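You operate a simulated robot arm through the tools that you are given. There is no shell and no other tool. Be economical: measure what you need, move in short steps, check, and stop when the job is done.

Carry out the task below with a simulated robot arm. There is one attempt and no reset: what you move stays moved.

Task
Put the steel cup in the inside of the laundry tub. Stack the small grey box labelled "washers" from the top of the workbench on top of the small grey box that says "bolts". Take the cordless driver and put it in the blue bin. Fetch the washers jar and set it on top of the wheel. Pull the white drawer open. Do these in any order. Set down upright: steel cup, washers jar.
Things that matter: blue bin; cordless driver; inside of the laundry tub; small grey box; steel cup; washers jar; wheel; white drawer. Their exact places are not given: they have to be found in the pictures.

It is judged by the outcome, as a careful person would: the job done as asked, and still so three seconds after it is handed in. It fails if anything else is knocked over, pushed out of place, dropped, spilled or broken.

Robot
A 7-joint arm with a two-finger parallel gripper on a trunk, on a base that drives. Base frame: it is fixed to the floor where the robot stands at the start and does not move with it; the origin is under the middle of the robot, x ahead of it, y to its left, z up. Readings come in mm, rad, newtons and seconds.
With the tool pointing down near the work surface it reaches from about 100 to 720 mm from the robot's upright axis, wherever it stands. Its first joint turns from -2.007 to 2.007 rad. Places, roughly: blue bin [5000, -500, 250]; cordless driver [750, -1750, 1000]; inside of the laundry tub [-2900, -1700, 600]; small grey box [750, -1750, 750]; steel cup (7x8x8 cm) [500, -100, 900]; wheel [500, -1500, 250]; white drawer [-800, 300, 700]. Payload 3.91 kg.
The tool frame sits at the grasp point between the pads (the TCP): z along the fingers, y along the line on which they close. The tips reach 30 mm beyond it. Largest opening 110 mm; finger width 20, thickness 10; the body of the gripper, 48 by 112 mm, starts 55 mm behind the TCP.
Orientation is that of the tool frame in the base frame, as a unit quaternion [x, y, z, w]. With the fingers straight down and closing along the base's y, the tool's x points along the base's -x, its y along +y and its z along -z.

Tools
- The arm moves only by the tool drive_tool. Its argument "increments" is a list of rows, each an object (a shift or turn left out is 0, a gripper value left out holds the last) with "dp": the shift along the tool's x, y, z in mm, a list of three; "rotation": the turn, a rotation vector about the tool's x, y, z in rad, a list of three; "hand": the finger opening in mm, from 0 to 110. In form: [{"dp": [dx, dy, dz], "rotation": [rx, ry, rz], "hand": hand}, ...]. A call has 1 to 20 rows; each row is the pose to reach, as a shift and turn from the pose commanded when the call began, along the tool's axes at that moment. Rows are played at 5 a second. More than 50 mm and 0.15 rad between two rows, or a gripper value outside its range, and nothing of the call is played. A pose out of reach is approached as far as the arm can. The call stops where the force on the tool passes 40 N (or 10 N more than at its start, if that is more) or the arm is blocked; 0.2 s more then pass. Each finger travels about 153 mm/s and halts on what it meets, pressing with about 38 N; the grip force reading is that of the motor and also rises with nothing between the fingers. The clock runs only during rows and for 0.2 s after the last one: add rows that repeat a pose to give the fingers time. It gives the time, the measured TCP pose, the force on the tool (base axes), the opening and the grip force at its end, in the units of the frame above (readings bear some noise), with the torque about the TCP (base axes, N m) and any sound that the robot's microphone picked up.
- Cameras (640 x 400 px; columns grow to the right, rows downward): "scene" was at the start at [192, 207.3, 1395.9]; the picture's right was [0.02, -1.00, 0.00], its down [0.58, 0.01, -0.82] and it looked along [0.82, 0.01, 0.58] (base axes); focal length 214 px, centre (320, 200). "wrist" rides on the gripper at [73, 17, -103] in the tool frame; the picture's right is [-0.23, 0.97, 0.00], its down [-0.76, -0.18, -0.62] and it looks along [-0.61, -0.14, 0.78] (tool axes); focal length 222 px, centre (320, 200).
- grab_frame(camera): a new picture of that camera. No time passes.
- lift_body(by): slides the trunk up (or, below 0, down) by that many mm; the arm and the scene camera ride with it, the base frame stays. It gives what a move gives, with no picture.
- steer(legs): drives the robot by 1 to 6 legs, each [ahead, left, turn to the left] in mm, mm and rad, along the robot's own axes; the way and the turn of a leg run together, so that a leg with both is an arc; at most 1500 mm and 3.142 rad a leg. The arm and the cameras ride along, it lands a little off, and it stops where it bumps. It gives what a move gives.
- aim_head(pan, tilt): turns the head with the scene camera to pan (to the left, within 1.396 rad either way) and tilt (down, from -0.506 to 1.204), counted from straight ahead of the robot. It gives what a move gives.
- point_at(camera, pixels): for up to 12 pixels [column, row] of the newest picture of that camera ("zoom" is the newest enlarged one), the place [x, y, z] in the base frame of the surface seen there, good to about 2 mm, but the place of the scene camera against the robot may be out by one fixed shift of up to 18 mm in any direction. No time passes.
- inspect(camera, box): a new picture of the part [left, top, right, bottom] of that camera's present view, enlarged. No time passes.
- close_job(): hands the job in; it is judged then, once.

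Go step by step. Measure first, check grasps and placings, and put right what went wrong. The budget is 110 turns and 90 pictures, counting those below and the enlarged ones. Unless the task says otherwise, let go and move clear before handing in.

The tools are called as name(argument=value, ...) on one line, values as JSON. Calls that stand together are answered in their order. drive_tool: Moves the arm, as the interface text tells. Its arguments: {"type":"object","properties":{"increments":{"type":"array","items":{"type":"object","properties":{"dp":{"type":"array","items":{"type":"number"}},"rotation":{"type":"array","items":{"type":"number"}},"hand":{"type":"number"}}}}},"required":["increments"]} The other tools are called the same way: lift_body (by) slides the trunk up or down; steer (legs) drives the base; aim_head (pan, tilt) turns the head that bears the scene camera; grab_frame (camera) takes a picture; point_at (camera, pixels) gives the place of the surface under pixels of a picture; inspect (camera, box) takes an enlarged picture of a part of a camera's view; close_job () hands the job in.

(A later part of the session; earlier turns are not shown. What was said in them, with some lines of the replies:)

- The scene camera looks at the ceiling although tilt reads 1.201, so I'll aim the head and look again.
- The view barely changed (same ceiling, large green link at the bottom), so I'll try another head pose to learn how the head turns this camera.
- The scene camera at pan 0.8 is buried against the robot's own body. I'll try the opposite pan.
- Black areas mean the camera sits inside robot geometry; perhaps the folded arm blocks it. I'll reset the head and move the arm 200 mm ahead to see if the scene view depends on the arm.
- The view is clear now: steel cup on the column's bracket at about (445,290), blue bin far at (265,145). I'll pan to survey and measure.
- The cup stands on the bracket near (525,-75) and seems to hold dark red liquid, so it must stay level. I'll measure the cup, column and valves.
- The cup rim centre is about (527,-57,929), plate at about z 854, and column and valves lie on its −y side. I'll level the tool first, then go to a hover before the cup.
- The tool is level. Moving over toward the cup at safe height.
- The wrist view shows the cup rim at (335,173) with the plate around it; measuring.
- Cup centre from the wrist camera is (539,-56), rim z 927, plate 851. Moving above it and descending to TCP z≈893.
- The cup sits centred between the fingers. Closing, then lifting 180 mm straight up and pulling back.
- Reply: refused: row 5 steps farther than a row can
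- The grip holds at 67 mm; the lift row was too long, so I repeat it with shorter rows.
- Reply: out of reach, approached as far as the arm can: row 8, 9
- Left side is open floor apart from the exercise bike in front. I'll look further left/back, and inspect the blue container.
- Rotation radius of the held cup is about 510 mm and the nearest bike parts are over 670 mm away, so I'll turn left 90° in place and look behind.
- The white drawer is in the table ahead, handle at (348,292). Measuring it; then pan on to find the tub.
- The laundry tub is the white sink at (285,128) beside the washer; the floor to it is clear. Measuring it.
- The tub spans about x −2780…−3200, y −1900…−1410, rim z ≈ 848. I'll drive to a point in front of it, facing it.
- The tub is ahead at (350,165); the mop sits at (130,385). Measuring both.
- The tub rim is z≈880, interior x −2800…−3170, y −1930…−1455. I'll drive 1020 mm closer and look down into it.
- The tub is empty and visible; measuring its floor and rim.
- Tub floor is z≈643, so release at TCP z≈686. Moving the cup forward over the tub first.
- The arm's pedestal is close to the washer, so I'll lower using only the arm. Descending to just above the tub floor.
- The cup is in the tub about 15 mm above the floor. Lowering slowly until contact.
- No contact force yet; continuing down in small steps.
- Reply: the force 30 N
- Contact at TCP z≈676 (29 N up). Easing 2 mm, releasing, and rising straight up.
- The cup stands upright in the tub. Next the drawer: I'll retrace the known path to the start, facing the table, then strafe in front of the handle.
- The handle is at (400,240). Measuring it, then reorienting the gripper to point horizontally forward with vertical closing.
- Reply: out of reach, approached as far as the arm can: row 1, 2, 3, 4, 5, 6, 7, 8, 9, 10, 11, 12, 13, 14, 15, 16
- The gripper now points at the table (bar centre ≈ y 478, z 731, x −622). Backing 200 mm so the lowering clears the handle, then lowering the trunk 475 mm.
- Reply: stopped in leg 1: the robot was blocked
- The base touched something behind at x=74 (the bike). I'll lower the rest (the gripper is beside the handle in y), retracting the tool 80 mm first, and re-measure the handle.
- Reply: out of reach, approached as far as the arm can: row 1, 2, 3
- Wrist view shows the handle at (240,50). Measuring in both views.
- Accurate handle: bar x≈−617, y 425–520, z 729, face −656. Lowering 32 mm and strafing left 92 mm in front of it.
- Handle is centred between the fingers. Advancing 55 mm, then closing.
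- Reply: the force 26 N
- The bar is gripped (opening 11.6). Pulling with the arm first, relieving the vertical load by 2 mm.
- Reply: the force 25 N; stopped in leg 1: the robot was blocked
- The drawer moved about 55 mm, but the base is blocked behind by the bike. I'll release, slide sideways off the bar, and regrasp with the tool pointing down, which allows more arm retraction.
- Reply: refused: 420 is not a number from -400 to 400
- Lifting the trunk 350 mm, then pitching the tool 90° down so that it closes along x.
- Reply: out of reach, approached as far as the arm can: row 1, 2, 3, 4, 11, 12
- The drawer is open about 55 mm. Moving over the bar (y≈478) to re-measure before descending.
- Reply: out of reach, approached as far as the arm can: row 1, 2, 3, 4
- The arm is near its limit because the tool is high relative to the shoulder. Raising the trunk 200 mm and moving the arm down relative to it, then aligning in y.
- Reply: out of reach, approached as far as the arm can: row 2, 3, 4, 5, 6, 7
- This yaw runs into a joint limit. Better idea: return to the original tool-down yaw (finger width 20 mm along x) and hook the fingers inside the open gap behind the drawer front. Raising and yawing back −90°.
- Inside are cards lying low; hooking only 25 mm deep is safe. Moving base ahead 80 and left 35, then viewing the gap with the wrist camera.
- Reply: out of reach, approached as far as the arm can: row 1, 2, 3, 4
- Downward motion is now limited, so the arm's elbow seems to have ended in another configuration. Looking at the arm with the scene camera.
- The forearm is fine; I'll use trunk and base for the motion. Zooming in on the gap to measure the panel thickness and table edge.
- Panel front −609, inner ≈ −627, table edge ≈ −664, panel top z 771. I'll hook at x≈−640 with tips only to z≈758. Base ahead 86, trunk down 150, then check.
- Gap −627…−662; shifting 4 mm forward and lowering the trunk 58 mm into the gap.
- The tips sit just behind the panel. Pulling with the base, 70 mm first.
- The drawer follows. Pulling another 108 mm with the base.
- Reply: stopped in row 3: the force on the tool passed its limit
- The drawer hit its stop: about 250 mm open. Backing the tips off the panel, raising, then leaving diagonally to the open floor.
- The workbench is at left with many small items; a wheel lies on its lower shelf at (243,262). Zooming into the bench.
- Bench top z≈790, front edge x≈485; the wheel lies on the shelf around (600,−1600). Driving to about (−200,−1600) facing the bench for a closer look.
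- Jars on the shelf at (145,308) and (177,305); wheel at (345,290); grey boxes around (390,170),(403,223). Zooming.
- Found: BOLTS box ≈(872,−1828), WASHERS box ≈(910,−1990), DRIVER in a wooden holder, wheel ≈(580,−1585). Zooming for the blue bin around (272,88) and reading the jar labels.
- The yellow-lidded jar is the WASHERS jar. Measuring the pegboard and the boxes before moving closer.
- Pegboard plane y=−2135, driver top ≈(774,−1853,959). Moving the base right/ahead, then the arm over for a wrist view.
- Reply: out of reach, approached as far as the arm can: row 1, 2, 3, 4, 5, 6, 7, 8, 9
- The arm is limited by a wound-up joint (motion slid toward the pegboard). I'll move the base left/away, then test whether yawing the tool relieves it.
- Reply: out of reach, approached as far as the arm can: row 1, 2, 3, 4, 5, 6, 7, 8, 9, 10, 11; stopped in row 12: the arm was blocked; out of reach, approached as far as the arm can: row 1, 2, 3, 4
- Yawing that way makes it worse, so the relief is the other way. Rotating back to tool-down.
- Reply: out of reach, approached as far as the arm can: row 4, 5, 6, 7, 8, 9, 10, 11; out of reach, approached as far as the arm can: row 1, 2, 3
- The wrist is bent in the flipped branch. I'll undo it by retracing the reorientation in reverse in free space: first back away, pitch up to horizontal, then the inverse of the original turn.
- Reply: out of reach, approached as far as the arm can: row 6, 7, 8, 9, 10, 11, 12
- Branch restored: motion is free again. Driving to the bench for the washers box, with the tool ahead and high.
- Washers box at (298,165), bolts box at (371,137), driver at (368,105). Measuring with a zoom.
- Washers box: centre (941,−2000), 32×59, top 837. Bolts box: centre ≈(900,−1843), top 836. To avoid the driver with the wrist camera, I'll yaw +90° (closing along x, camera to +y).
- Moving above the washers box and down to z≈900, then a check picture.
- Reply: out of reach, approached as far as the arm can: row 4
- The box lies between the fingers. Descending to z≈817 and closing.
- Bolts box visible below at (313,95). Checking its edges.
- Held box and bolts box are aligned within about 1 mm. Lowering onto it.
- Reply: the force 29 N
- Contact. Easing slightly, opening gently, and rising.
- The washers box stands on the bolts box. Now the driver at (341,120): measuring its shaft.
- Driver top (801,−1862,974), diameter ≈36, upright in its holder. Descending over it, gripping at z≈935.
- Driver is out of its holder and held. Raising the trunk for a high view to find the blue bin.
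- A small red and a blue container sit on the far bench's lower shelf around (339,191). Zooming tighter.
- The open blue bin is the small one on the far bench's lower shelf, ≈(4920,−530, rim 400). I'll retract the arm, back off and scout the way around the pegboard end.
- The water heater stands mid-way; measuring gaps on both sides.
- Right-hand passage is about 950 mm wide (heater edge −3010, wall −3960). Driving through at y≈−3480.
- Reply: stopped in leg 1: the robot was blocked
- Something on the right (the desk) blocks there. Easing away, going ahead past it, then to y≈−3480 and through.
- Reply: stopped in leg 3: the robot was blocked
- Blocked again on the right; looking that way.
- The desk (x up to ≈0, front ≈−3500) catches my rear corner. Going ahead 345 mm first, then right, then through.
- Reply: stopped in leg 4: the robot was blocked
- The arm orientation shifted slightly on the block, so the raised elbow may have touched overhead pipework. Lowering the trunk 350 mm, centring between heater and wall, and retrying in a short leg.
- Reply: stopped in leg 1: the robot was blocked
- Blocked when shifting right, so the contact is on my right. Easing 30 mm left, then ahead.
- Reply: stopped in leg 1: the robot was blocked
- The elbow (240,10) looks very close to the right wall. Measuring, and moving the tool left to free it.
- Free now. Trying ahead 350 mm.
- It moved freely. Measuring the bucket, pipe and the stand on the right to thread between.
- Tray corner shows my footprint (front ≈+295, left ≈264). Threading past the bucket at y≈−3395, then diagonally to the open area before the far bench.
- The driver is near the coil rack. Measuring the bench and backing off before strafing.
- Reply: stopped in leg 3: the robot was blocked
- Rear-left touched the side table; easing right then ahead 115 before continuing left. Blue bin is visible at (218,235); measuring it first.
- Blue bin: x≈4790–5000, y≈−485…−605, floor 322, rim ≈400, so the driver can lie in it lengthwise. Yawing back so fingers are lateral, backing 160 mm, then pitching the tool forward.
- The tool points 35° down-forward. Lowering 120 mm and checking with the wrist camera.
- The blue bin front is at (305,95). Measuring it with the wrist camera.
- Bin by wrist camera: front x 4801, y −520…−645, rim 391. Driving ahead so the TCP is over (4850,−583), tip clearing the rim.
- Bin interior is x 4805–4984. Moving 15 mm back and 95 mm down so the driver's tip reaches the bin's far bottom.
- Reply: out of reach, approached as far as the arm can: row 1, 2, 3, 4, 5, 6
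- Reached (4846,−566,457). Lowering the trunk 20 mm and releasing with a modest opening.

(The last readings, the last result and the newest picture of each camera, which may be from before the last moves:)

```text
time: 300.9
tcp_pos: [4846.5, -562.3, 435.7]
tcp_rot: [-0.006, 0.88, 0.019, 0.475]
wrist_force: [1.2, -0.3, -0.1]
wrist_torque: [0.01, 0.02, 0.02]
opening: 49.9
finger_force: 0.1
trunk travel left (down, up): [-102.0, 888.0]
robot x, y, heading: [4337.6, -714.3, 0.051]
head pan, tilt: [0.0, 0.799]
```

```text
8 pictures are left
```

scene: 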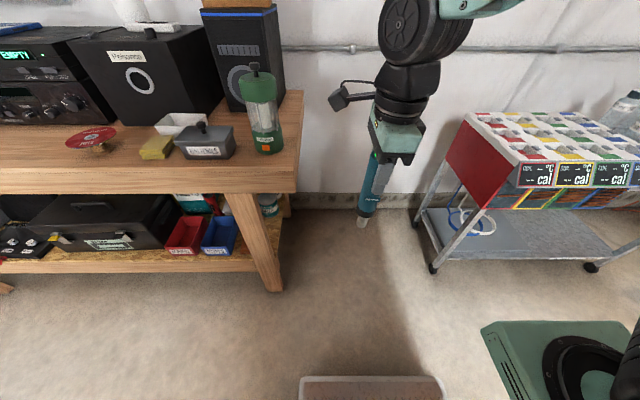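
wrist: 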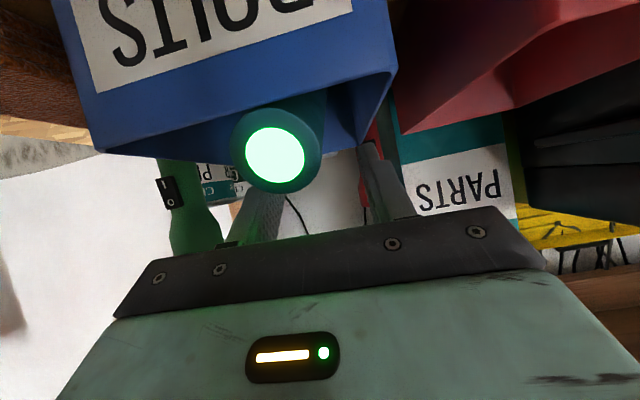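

The driver now lies in the blue bin, its light end resting near the front rim. Raising straight up 80 mm, then backing out and checking.

lift_body(by=85)

steer(legs=[[-290, 0, -0.05]])

grab_frame(camera="wrist")

```text
time: 302.1
tcp_pos: [4846.9, -556.7, 516.0]
tcp_rot: [-0.014, 0.883, 0.017, 0.468]
wrist_force: [-0.8, -0.3, 0.2]
wrist_torque: [0.0, 0.0, 0.03]
opening: 50.3
finger_force: 0.1
trunk travel left (down, up): [-187.0, 803.0]
robot x, y, heading: [4339.9, -715.9, 0.05]
head pan, tilt: [0.0, 0.799]
```

```text
time: 304.1
tcp_pos: [4567.4, -600.7, 504.2]
tcp_rot: [0.016, 0.887, -0.004, 0.461]
wrist_force: [-0.5, 0.0, -0.4]
wrist_torque: [-0.04, 0.01, 0.02]
opening: 50.2
finger_force: 0.0
trunk travel left (down, up): [-187.0, 803.0]
robot x, y, heading: [4044.6, -724.3, -0.005]
head pan, tilt: [0.0, 0.799]
```

```text
7 pictures are left
```

wrist: 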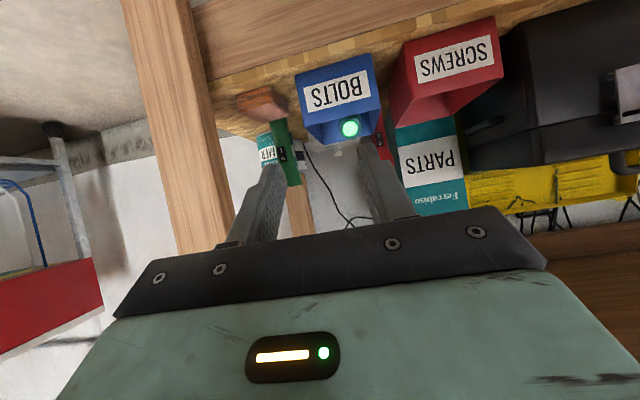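

Driver is in the blue bin. Now the jar: raising the arm and retracing the path back (past the side table and rack first).

lift_body(by=400)

lift_body(by=120)

steer(legs=[[100, 0, 0.005], [0, -700, 0], [-130, -400, 0], [0, -450, 0]])

```text
time: 307.9
tcp_pos: [4567.2, -600.5, 903.6]
tcp_rot: [0.017, 0.887, -0.005, 0.461]
wrist_force: [-0.4, 0.1, -0.2]
wrist_torque: [0.0, 0.0, 0.0]
opening: 50.3
finger_force: 0.1
trunk travel left (down, up): [-587.0, 403.0]
robot x, y, heading: [4046.4, -721.5, -0.007]
head pan, tilt: [0.0, 0.799]
```

```text
time: 309.4
tcp_pos: [4567.6, -600.1, 1023.3]
tcp_rot: [0.016, 0.887, -0.004, 0.462]
wrist_force: [-0.6, -1.2, -1.1]
wrist_torque: [0.03, -0.01, 0.0]
opening: 50.1
finger_force: 0.1
trunk travel left (down, up): [-707.0, 283.0]
robot x, y, heading: [4045.1, -724.3, 0.002]
head pan, tilt: [0.0, 0.799]
```

```text
time: 318.5
tcp_pos: [4536.6, -2134.3, 1023.9]
tcp_rot: [0.015, 0.887, -0.003, 0.461]
wrist_force: [-0.3, 1.1, -0.4]
wrist_torque: [-0.01, 0.02, 0.02]
opening: 50.2
finger_force: 0.1
trunk travel left (down, up): [-707.0, 283.0]
robot x, y, heading: [4015.2, -2260.6, 0.002]
head pan, tilt: [0.0, 0.799]
```

Clear so far. Continuing back along the earlier route to the gap entrance.

steer(legs=[[-690, -215, 0], [-690, -215, 0], [-300, -705, 0]])

```text
time: 329.7
tcp_pos: [2869.6, -3276.6, 1023.9]
tcp_rot: [0.011, 0.887, -0.001, 0.461]
wrist_force: [-0.1, 0.4, 0.2]
wrist_torque: [-0.06, 0.0, -0.01]
opening: 50.5
finger_force: 0.0
trunk travel left (down, up): [-707.0, 283.0]
robot x, y, heading: [2352.6, -3402.8, 0.011]
head pan, tilt: [0.0, 0.799]
```

On track at (2353,−3403). Backing through the gap.

steer(legs=[[-1000, 0, -0.008], [-430, 0, 0], [-340, 5, 0]])

```text
time: 338.9
tcp_pos: [1097.1, -3298.6, 1023.2]
tcp_rot: [0.008, 0.887, 0.0, 0.461]
wrist_force: [0.5, 0.4, -0.4]
wrist_torque: [-0.01, 0.02, 0.05]
opening: 50.2
finger_force: 0.0
trunk travel left (down, up): [-707.0, 283.0]
robot x, y, heading: [577.8, -3430.4, 0.014]
head pan, tilt: [0.0, 0.799]
```

Moving left now would bring the gripper close to the heater, so first shifting the arm 150 mm to the right.

drive_tool(increments=[{"dp": [0, -40, 0], "hand": 110}, {"dp": [0, -80, 0]}, {"dp": [0, -120, 0]}, {"dp": [0, -160, 0]}, {"dp": [0, -160, 0]}])

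steer(legs=[[0, 335, -0.012], [-960, 0, 0], [0, 340, 0]])

```text
time: 340.1
tcp_pos: [1196.8, -3387.9, 1042.1]
tcp_rot: [0.009, 0.888, -0.001, 0.461]
wrist_force: [1.0, -0.1, -0.6]
wrist_torque: [0.01, -0.01, 0.0]
opening: 110.2
finger_force: 0.0
out of reach, approached as far as the arm can: row 1, 2, 3, 4, 5
trunk travel left (down, up): [-707.0, 283.0]
robot x, y, heading: [580.1, -3428.1, 0.015]
head pan, tilt: [0.0, 0.799]
```

```text
time: 348.7
tcp_pos: [233.4, -2723.8, 1043.0]
tcp_rot: [0.018, 0.887, -0.006, 0.461]
wrist_force: [0.3, 0.2, -1.0]
wrist_torque: [0.0, 0.03, 0.03]
opening: 110.0
finger_force: 0.0
trunk travel left (down, up): [-707.0, 283.0]
robot x, y, heading: [-388.2, -2758.2, -0.003]
head pan, tilt: [0.0, 0.799]
```

Through without contact. Flattening the tool to ≈15°, driving to the jar, and lowering.

drive_tool(increments=[{"rotation": [0, -0.12, 0]}, {"rotation": [0, -0.24, 0]}, {"rotation": [0, -0.35, 0]}, {"rotation": [0, -0.35, 0]}])

steer(legs=[[0, 960, 0], [0, 955, 0]])

lift_body(by=-400)

lift_body(by=-230)

grab_frame(camera="wrist")

```text
time: 349.7
tcp_pos: [251.2, -2711.7, 1038.4]
tcp_rot: [0.016, 0.793, -0.008, 0.609]
wrist_force: [0.0, 0.4, 0.2]
wrist_torque: [0.02, -0.02, -0.01]
opening: 110.1
finger_force: 0.0
out of reach, approached as far as the arm can: row 1, 2, 3, 4
trunk travel left (down, up): [-707.0, 283.0]
robot x, y, heading: [-385.3, -2755.9, -0.007]
head pan, tilt: [0.0, 0.799]
```

```text
time: 359.5
tcp_pos: [218.9, -738.1, 1038.6]
tcp_rot: [0.0, 0.794, 0.004, 0.608]
wrist_force: [-0.2, 0.2, -0.1]
wrist_torque: [-0.03, 0.01, 0.0]
opening: 110.3
finger_force: 0.1
trunk travel left (down, up): [-707.0, 283.0]
robot x, y, heading: [-415.4, -806.8, 0.032]
head pan, tilt: [0.0, 0.799]
```

```text
time: 363.3
tcp_pos: [219.8, -737.1, 637.6]
tcp_rot: [0.002, 0.794, 0.003, 0.608]
wrist_force: [0.6, -0.6, 0.3]
wrist_torque: [0.02, -0.03, 0.01]
opening: 110.1
finger_force: 0.0
trunk travel left (down, up): [-307.0, 683.0]
robot x, y, heading: [-412.4, -804.1, 0.031]
head pan, tilt: [0.0, 0.799]
```

```text
time: 365.7
tcp_pos: [218.3, -738.3, 407.0]
tcp_rot: [0.002, 0.793, 0.003, 0.609]
wrist_force: [-1.1, -0.1, 0.4]
wrist_torque: [-0.02, 0.03, -0.04]
opening: 109.9
finger_force: 0.0
trunk travel left (down, up): [-77.0, 913.0]
robot x, y, heading: [-418.1, -803.3, 0.036]
head pan, tilt: [0.0, 0.799]
```

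```text
6 pictures are left
```

wrist: 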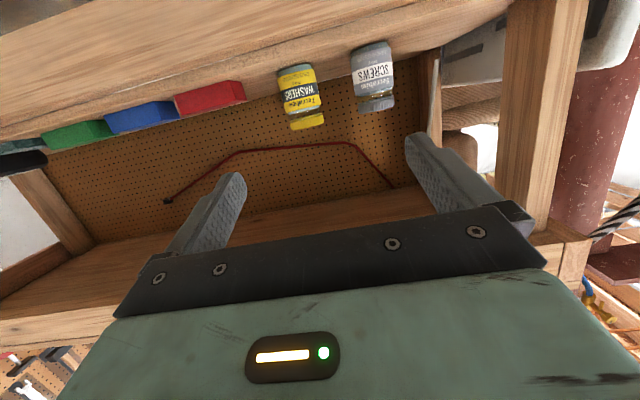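

WASHERS jar (upside down in view) at (300,95). Measuring it, its neighbours and the bench edges.

point_at(camera="wrist", pixels=[[283, 97], [318, 92], [300, 95], [307, 121], [293, 72], [292, 125], [324, 118], [225, 95], [370, 75], [285, 55], [300, 225], [250, 30]])

```text
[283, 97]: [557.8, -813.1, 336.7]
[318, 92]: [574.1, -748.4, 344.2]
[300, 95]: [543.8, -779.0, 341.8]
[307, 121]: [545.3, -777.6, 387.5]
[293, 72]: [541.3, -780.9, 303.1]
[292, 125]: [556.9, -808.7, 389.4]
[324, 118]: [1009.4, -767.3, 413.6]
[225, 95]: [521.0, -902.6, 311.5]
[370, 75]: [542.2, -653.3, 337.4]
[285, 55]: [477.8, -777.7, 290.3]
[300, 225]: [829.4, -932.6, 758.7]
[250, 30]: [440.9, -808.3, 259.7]
```

Jar: centre ≈(578,−781), Ø≈68, z 291–397. The under-slung camera would hit the shelf at 15°, so I return to 35° pitch, align laterally and lower to z≈362.

drive_tool(increments=[{"rotation": [0, 0.12, 0], "hand": 95}, {"rotation": [0, 0.24, 0]}, {"rotation": [0, 0.35, 0]}, {"rotation": [0, 0.35, 0]}])

steer(legs=[[0, -22, -0.033]])

lift_body(by=-40)

```text
time: 366.7
tcp_pos: [219.3, -736.9, 408.5]
tcp_rot: [0.001, 0.887, 0.004, 0.461]
wrist_force: [0.2, 0.5, -1.0]
wrist_torque: [0.04, 0.04, 0.0]
opening: 95.2
finger_force: 0.1
trunk travel left (down, up): [-77.0, 913.0]
robot x, y, heading: [-418.1, -800.9, 0.033]
head pan, tilt: [0.0, 0.799]
```

```text
time: 367.5
tcp_pos: [222.2, -781.6, 408.1]
tcp_rot: [0.016, 0.887, -0.004, 0.461]
wrist_force: [-0.2, 0.8, -0.5]
wrist_torque: [-0.01, -0.03, 0.02]
opening: 95.0
finger_force: 0.0
trunk travel left (down, up): [-77.0, 913.0]
robot x, y, heading: [-415.4, -828.4, -0.001]
head pan, tilt: [0.0, 0.799]
```

```text
time: 368.4
tcp_pos: [222.8, -781.7, 368.0]
tcp_rot: [0.015, 0.887, -0.004, 0.461]
wrist_force: [0.1, 0.0, 0.5]
wrist_torque: [0.0, 0.01, 0.04]
opening: 95.2
finger_force: 0.1
trunk travel left (down, up): [-37.0, 953.0]
robot x, y, heading: [-415.0, -828.9, -0.007]
head pan, tilt: [0.0, 0.799]
```

Aligned (y −782, z 368). Driving ahead 346 mm so the fingers straddle the jar.

steer(legs=[[250, 0, 0]])

lift_body(by=-6)

grab_frame(camera="wrist")

```text
time: 370.2
tcp_pos: [471.9, -779.2, 367.2]
tcp_rot: [0.014, 0.887, -0.003, 0.462]
wrist_force: [-0.1, 0.3, -1.1]
wrist_torque: [0.01, 0.01, -0.01]
opening: 95.1
finger_force: 0.0
trunk travel left (down, up): [-37.0, 953.0]
robot x, y, heading: [-166.3, -825.3, 0.0]
head pan, tilt: [0.0, 0.799]
```

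```text
time: 370.7
tcp_pos: [474.0, -777.7, 361.2]
tcp_rot: [0.014, 0.887, -0.003, 0.461]
wrist_force: [-0.9, 0.1, -0.2]
wrist_torque: [0.03, 0.03, -0.03]
opening: 95.0
finger_force: 0.1
trunk travel left (down, up): [-31.0, 959.0]
robot x, y, heading: [-168.7, -829.5, 0.003]
head pan, tilt: [0.0, 0.799]
```

```text
5 pictures are left
```

wrist: 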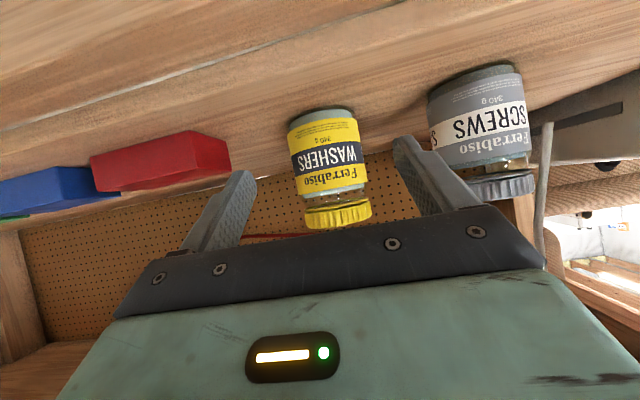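

Jar is centred between the fingers. Advancing 96 mm, closing, lifting 80 mm.

steer(legs=[[96, 0, 0]])

drive_tool(increments=[{"hand": 75}, {"hand": 60}, {"hand": 50}, {"hand": 50}, {"hand": 50}, {"hand": 50}])

lift_body(by=100)

grab_frame(camera="wrist")

```text
time: 371.9
tcp_pos: [567.2, -777.3, 362.1]
tcp_rot: [0.013, 0.887, -0.003, 0.461]
wrist_force: [1.0, 1.1, 0.4]
wrist_torque: [0.02, -0.03, -0.02]
opening: 95.0
finger_force: 0.0
trunk travel left (down, up): [-31.0, 959.0]
robot x, y, heading: [-69.7, -826.5, 0.002]
head pan, tilt: [0.0, 0.799]
```

```text
time: 373.3
tcp_pos: [568.2, -777.3, 362.4]
tcp_rot: [0.013, 0.887, -0.003, 0.461]
wrist_force: [0.6, -0.8, 1.0]
wrist_torque: [-0.22, -0.12, 0.06]
opening: 71.2
finger_force: 38.4
trunk travel left (down, up): [-31.0, 959.0]
robot x, y, heading: [-70.7, -824.5, 0.003]
head pan, tilt: [0.0, 0.799]
```

```text
time: 374.6
tcp_pos: [567.1, -778.0, 461.1]
tcp_rot: [0.014, 0.887, -0.003, 0.461]
wrist_force: [-0.2, -0.2, -4.6]
wrist_torque: [-0.01, 0.02, 0.0]
opening: 71.3
finger_force: 37.8
trunk travel left (down, up): [-131.0, 859.0]
robot x, y, heading: [-69.0, -826.4, 0.001]
head pan, tilt: [0.0, 0.799]
```

```text
4 pictures are left
```

wrist: 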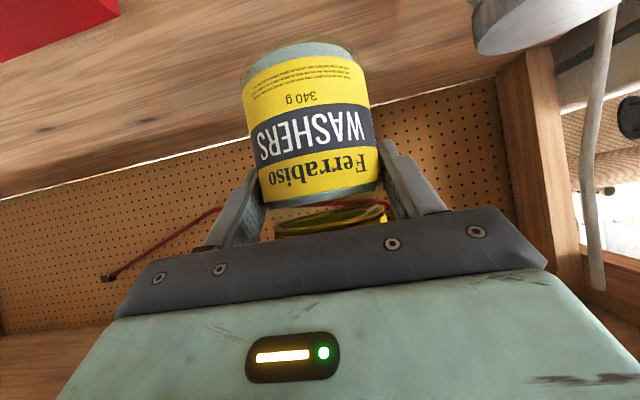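

Jar is held and lifted. Raising 40 more, backing out, and strafing to the wheel for a wrist view.

lift_body(by=60)

steer(legs=[[-200, 0, 0], [0, -815, 0]])

grab_frame(camera="wrist")

```text
time: 375.6
tcp_pos: [567.4, -777.2, 522.3]
tcp_rot: [0.014, 0.888, -0.003, 0.46]
wrist_force: [-0.1, 0.1, -6.0]
wrist_torque: [0.0, 0.02, 0.01]
opening: 71.1
finger_force: 38.2
trunk travel left (down, up): [-191.0, 799.0]
robot x, y, heading: [-69.1, -826.6, 0.004]
head pan, tilt: [0.0, 0.799]
```

```text
time: 381.1
tcp_pos: [374.9, -1574.6, 521.4]
tcp_rot: [0.008, 0.888, 0.0, 0.461]
wrist_force: [-0.3, 0.2, -4.4]
wrist_torque: [-0.01, 0.09, 0.0]
opening: 71.2
finger_force: 38.0
trunk travel left (down, up): [-191.0, 799.0]
robot x, y, heading: [-261.2, -1630.8, 0.014]
head pan, tilt: [0.0, 0.799]
```

```text
3 pictures are left
5 turns are left
```

wrist: 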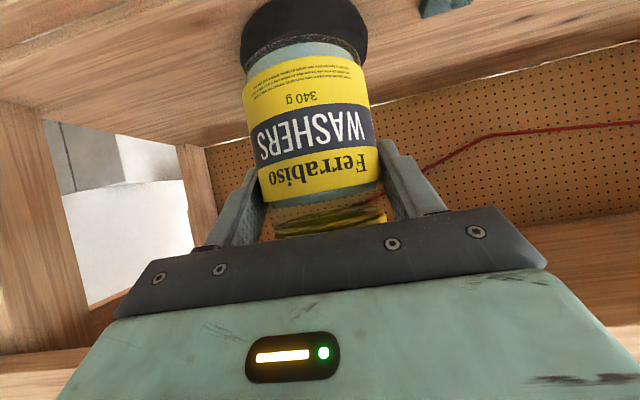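

Only 5 turns remain. Measuring the wheel (black, rows 0–70) behind the jar now.

point_at(camera="wrist", pixels=[[244, 30], [244, 45], [364, 30], [364, 45], [366, 20], [250, 15], [300, 8], [300, 25], [280, 5], [330, 5], [355, 55], [255, 50]])

```text
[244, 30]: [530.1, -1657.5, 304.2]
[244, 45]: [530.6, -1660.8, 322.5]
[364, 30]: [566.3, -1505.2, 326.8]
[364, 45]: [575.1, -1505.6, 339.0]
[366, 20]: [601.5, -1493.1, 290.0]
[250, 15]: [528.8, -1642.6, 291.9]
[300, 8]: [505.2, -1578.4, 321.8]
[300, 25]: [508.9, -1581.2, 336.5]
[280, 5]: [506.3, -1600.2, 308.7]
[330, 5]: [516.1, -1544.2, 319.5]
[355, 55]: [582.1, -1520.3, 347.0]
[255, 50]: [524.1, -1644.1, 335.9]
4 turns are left
```

Wheel fit: centre ≈(594,−1591), r≈90, top ≈348–350. Moving the jar centre over it and lowering to about 12 mm above, then checking.

steer(legs=[[207, -19, 0]])

lift_body(by=-86)

aim_head(pan=-0.6, tilt=0.6)

grab_frame(camera="scene")

grab_frame(camera="wrist")

point_at(camera="wrist", pixels=[[300, 10], [270, 20], [340, 10], [240, 30], [370, 30], [305, 40], [300, 30], [255, 45], [355, 40], [230, 10], [380, 10], [310, 70]])

```text
time: 382.9
tcp_pos: [573.3, -1592.2, 518.8]
tcp_rot: [0.005, 0.889, -0.001, 0.458]
wrist_force: [0.2, -0.1, -4.7]
wrist_torque: [0.0, 0.04, -0.02]
opening: 71.3
finger_force: 38.1
trunk travel left (down, up): [-191.0, 799.0]
robot x, y, heading: [-55.5, -1645.3, 0.009]
head pan, tilt: [0.0, 0.799]
stopped in leg 1: the robot was blocked; the commanded pose is now the measured one
```

```text
time: 384.1
tcp_pos: [572.0, -1591.5, 432.1]
tcp_rot: [0.005, 0.889, -0.001, 0.458]
wrist_force: [0.0, 0.3, -5.0]
wrist_torque: [-0.02, 0.01, 0.02]
opening: 71.2
finger_force: 38.0
trunk travel left (down, up): [-105.0, 885.0]
robot x, y, heading: [-63.0, -1646.4, 0.011]
head pan, tilt: [0.0, 0.799]
```

```text
time: 385.1
tcp_pos: [573.4, -1591.7, 432.9]
tcp_rot: [0.005, 0.889, 0.0, 0.457]
wrist_force: [-0.3, 0.2, -4.4]
wrist_torque: [0.01, 0.07, 0.0]
opening: 71.2
finger_force: 38.1
trunk travel left (down, up): [-105.0, 885.0]
robot x, y, heading: [-58.4, -1648.2, 0.012]
head pan, tilt: [-0.6, 0.6]
```

```text
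2 pictures are left
```

scene: 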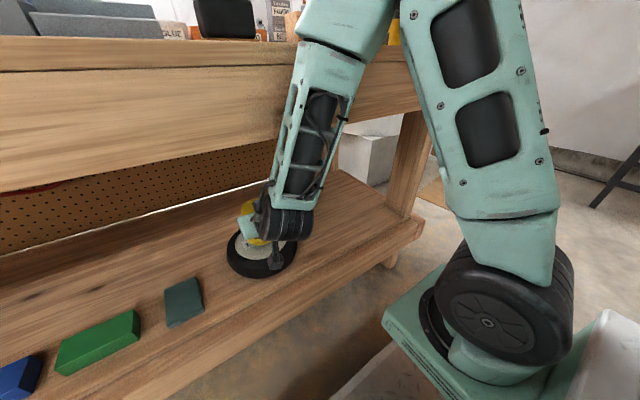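

```text
1 pictures are left
```

wrist: 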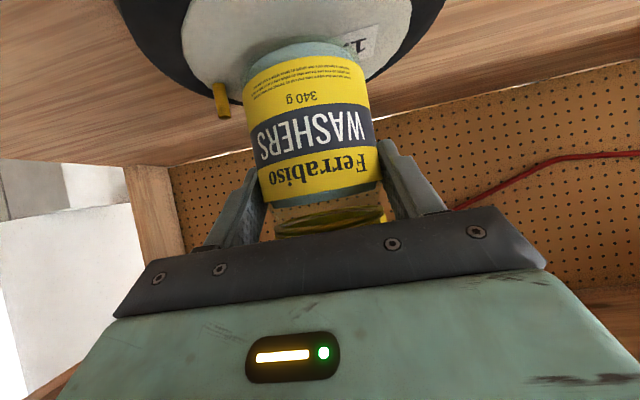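

```text
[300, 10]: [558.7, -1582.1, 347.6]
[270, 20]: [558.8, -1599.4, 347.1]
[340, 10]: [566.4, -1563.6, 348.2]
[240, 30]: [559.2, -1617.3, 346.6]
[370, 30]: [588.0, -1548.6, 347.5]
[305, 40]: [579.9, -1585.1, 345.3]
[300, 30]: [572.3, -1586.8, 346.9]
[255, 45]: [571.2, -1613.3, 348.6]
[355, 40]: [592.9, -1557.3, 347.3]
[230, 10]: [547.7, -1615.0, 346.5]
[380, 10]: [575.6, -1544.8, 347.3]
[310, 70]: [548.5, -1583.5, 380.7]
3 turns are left
```

The hub plate is flat at z≈347 and the jar (bottom ≈362) is over it with margin. Lowering 14 mm and reading the force.

lift_body(by=-13)

lift_body(by=-2)

```text
time: 385.7
tcp_pos: [572.5, -1592.5, 420.2]
tcp_rot: [0.005, 0.889, -0.001, 0.457]
wrist_force: [-0.7, 0.1, -4.6]
wrist_torque: [0.03, 0.06, 0.02]
opening: 71.5
finger_force: 37.9
trunk travel left (down, up): [-92.0, 898.0]
robot x, y, heading: [-62.8, -1645.6, 0.008]
head pan, tilt: [-0.6, 0.6]
```

```text
time: 386.2
tcp_pos: [573.2, -1592.3, 418.6]
tcp_rot: [0.005, 0.889, -0.001, 0.457]
wrist_force: [-1.2, -0.7, -2.7]
wrist_torque: [0.01, 0.07, -0.01]
opening: 71.1
finger_force: 37.7
trunk travel left (down, up): [-90.0, 900.0]
robot x, y, heading: [-57.6, -1649.5, 0.012]
head pan, tilt: [-0.6, 0.6]
2 turns are left
```

The load dropped from 4.6 to 2.7 N, so the jar is touching the wheel. Opening gently and backing straight out.

drive_tool(increments=[{"hand": 74}, {"hand": 80}, {"hand": 88}, {"hand": 94}, {"hand": 94}, {"hand": 94}])

steer(legs=[[-90, 0, 0], [-200, 0, 0]])

grab_frame(camera="wrist")

```text
time: 387.6
tcp_pos: [573.9, -1592.4, 418.4]
tcp_rot: [0.005, 0.889, 0.0, 0.457]
wrist_force: [1.2, 0.2, 0.1]
wrist_torque: [0.03, 0.04, -0.01]
opening: 93.9
finger_force: 0.1
trunk travel left (down, up): [-90.0, 900.0]
robot x, y, heading: [-58.6, -1645.6, 0.008]
head pan, tilt: [-0.6, 0.6]
```

```text
time: 389.9
tcp_pos: [281.3, -1595.1, 418.3]
tcp_rot: [0.005, 0.889, 0.0, 0.457]
wrist_force: [-0.2, 0.5, -0.2]
wrist_torque: [-0.02, 0.0, -0.01]
opening: 94.2
finger_force: 0.0
trunk travel left (down, up): [-90.0, 900.0]
robot x, y, heading: [-345.7, -1650.0, 0.006]
head pan, tilt: [-0.6, 0.6]
```

```text
0 pictures are left
1 turns are left
```

wrist: 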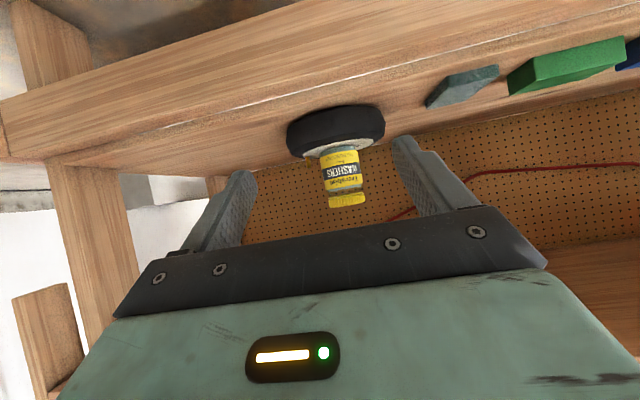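

All five parts are done: cup upright in the tub, washers box stacked on bolts, driver in the blue bin (its end resting on the front rim), jar upright on the wheel, and drawer pulled to its stop. The base did bump things a few times on the way (the bike, desk and side table), and I didn't check whether any of them shifted.

close_job()

```text
The job is handed in.
```

I finished all five parts and handed the job in, but the base was blocked several times while driving. I did not check whether anything it touched had moved.

- **Steel cup:** it stands upright inside the laundry tub.
- **Washers box:** it sits on top of the "bolts" box, and both were aligned to about 1 mm when I set it down.
- **Cordless driver:** it is in the blue bin on the far bench's lower shelf. It is slightly too long to lie flat, so its light end rests on the bin's front rim.
- **Washers jar:** it stands upright on the wheel, as the last picture showed.
- **White drawer:** I pulled it open about 250 mm, to its stop. I did not look at it again after driving away.

**Bumps:** the base was stopped behind me near the exercise bike, on my right near the desk, and near the side table. It was also stopped at the front of the workbench. I inferred what it touched from my position, not from pictures.
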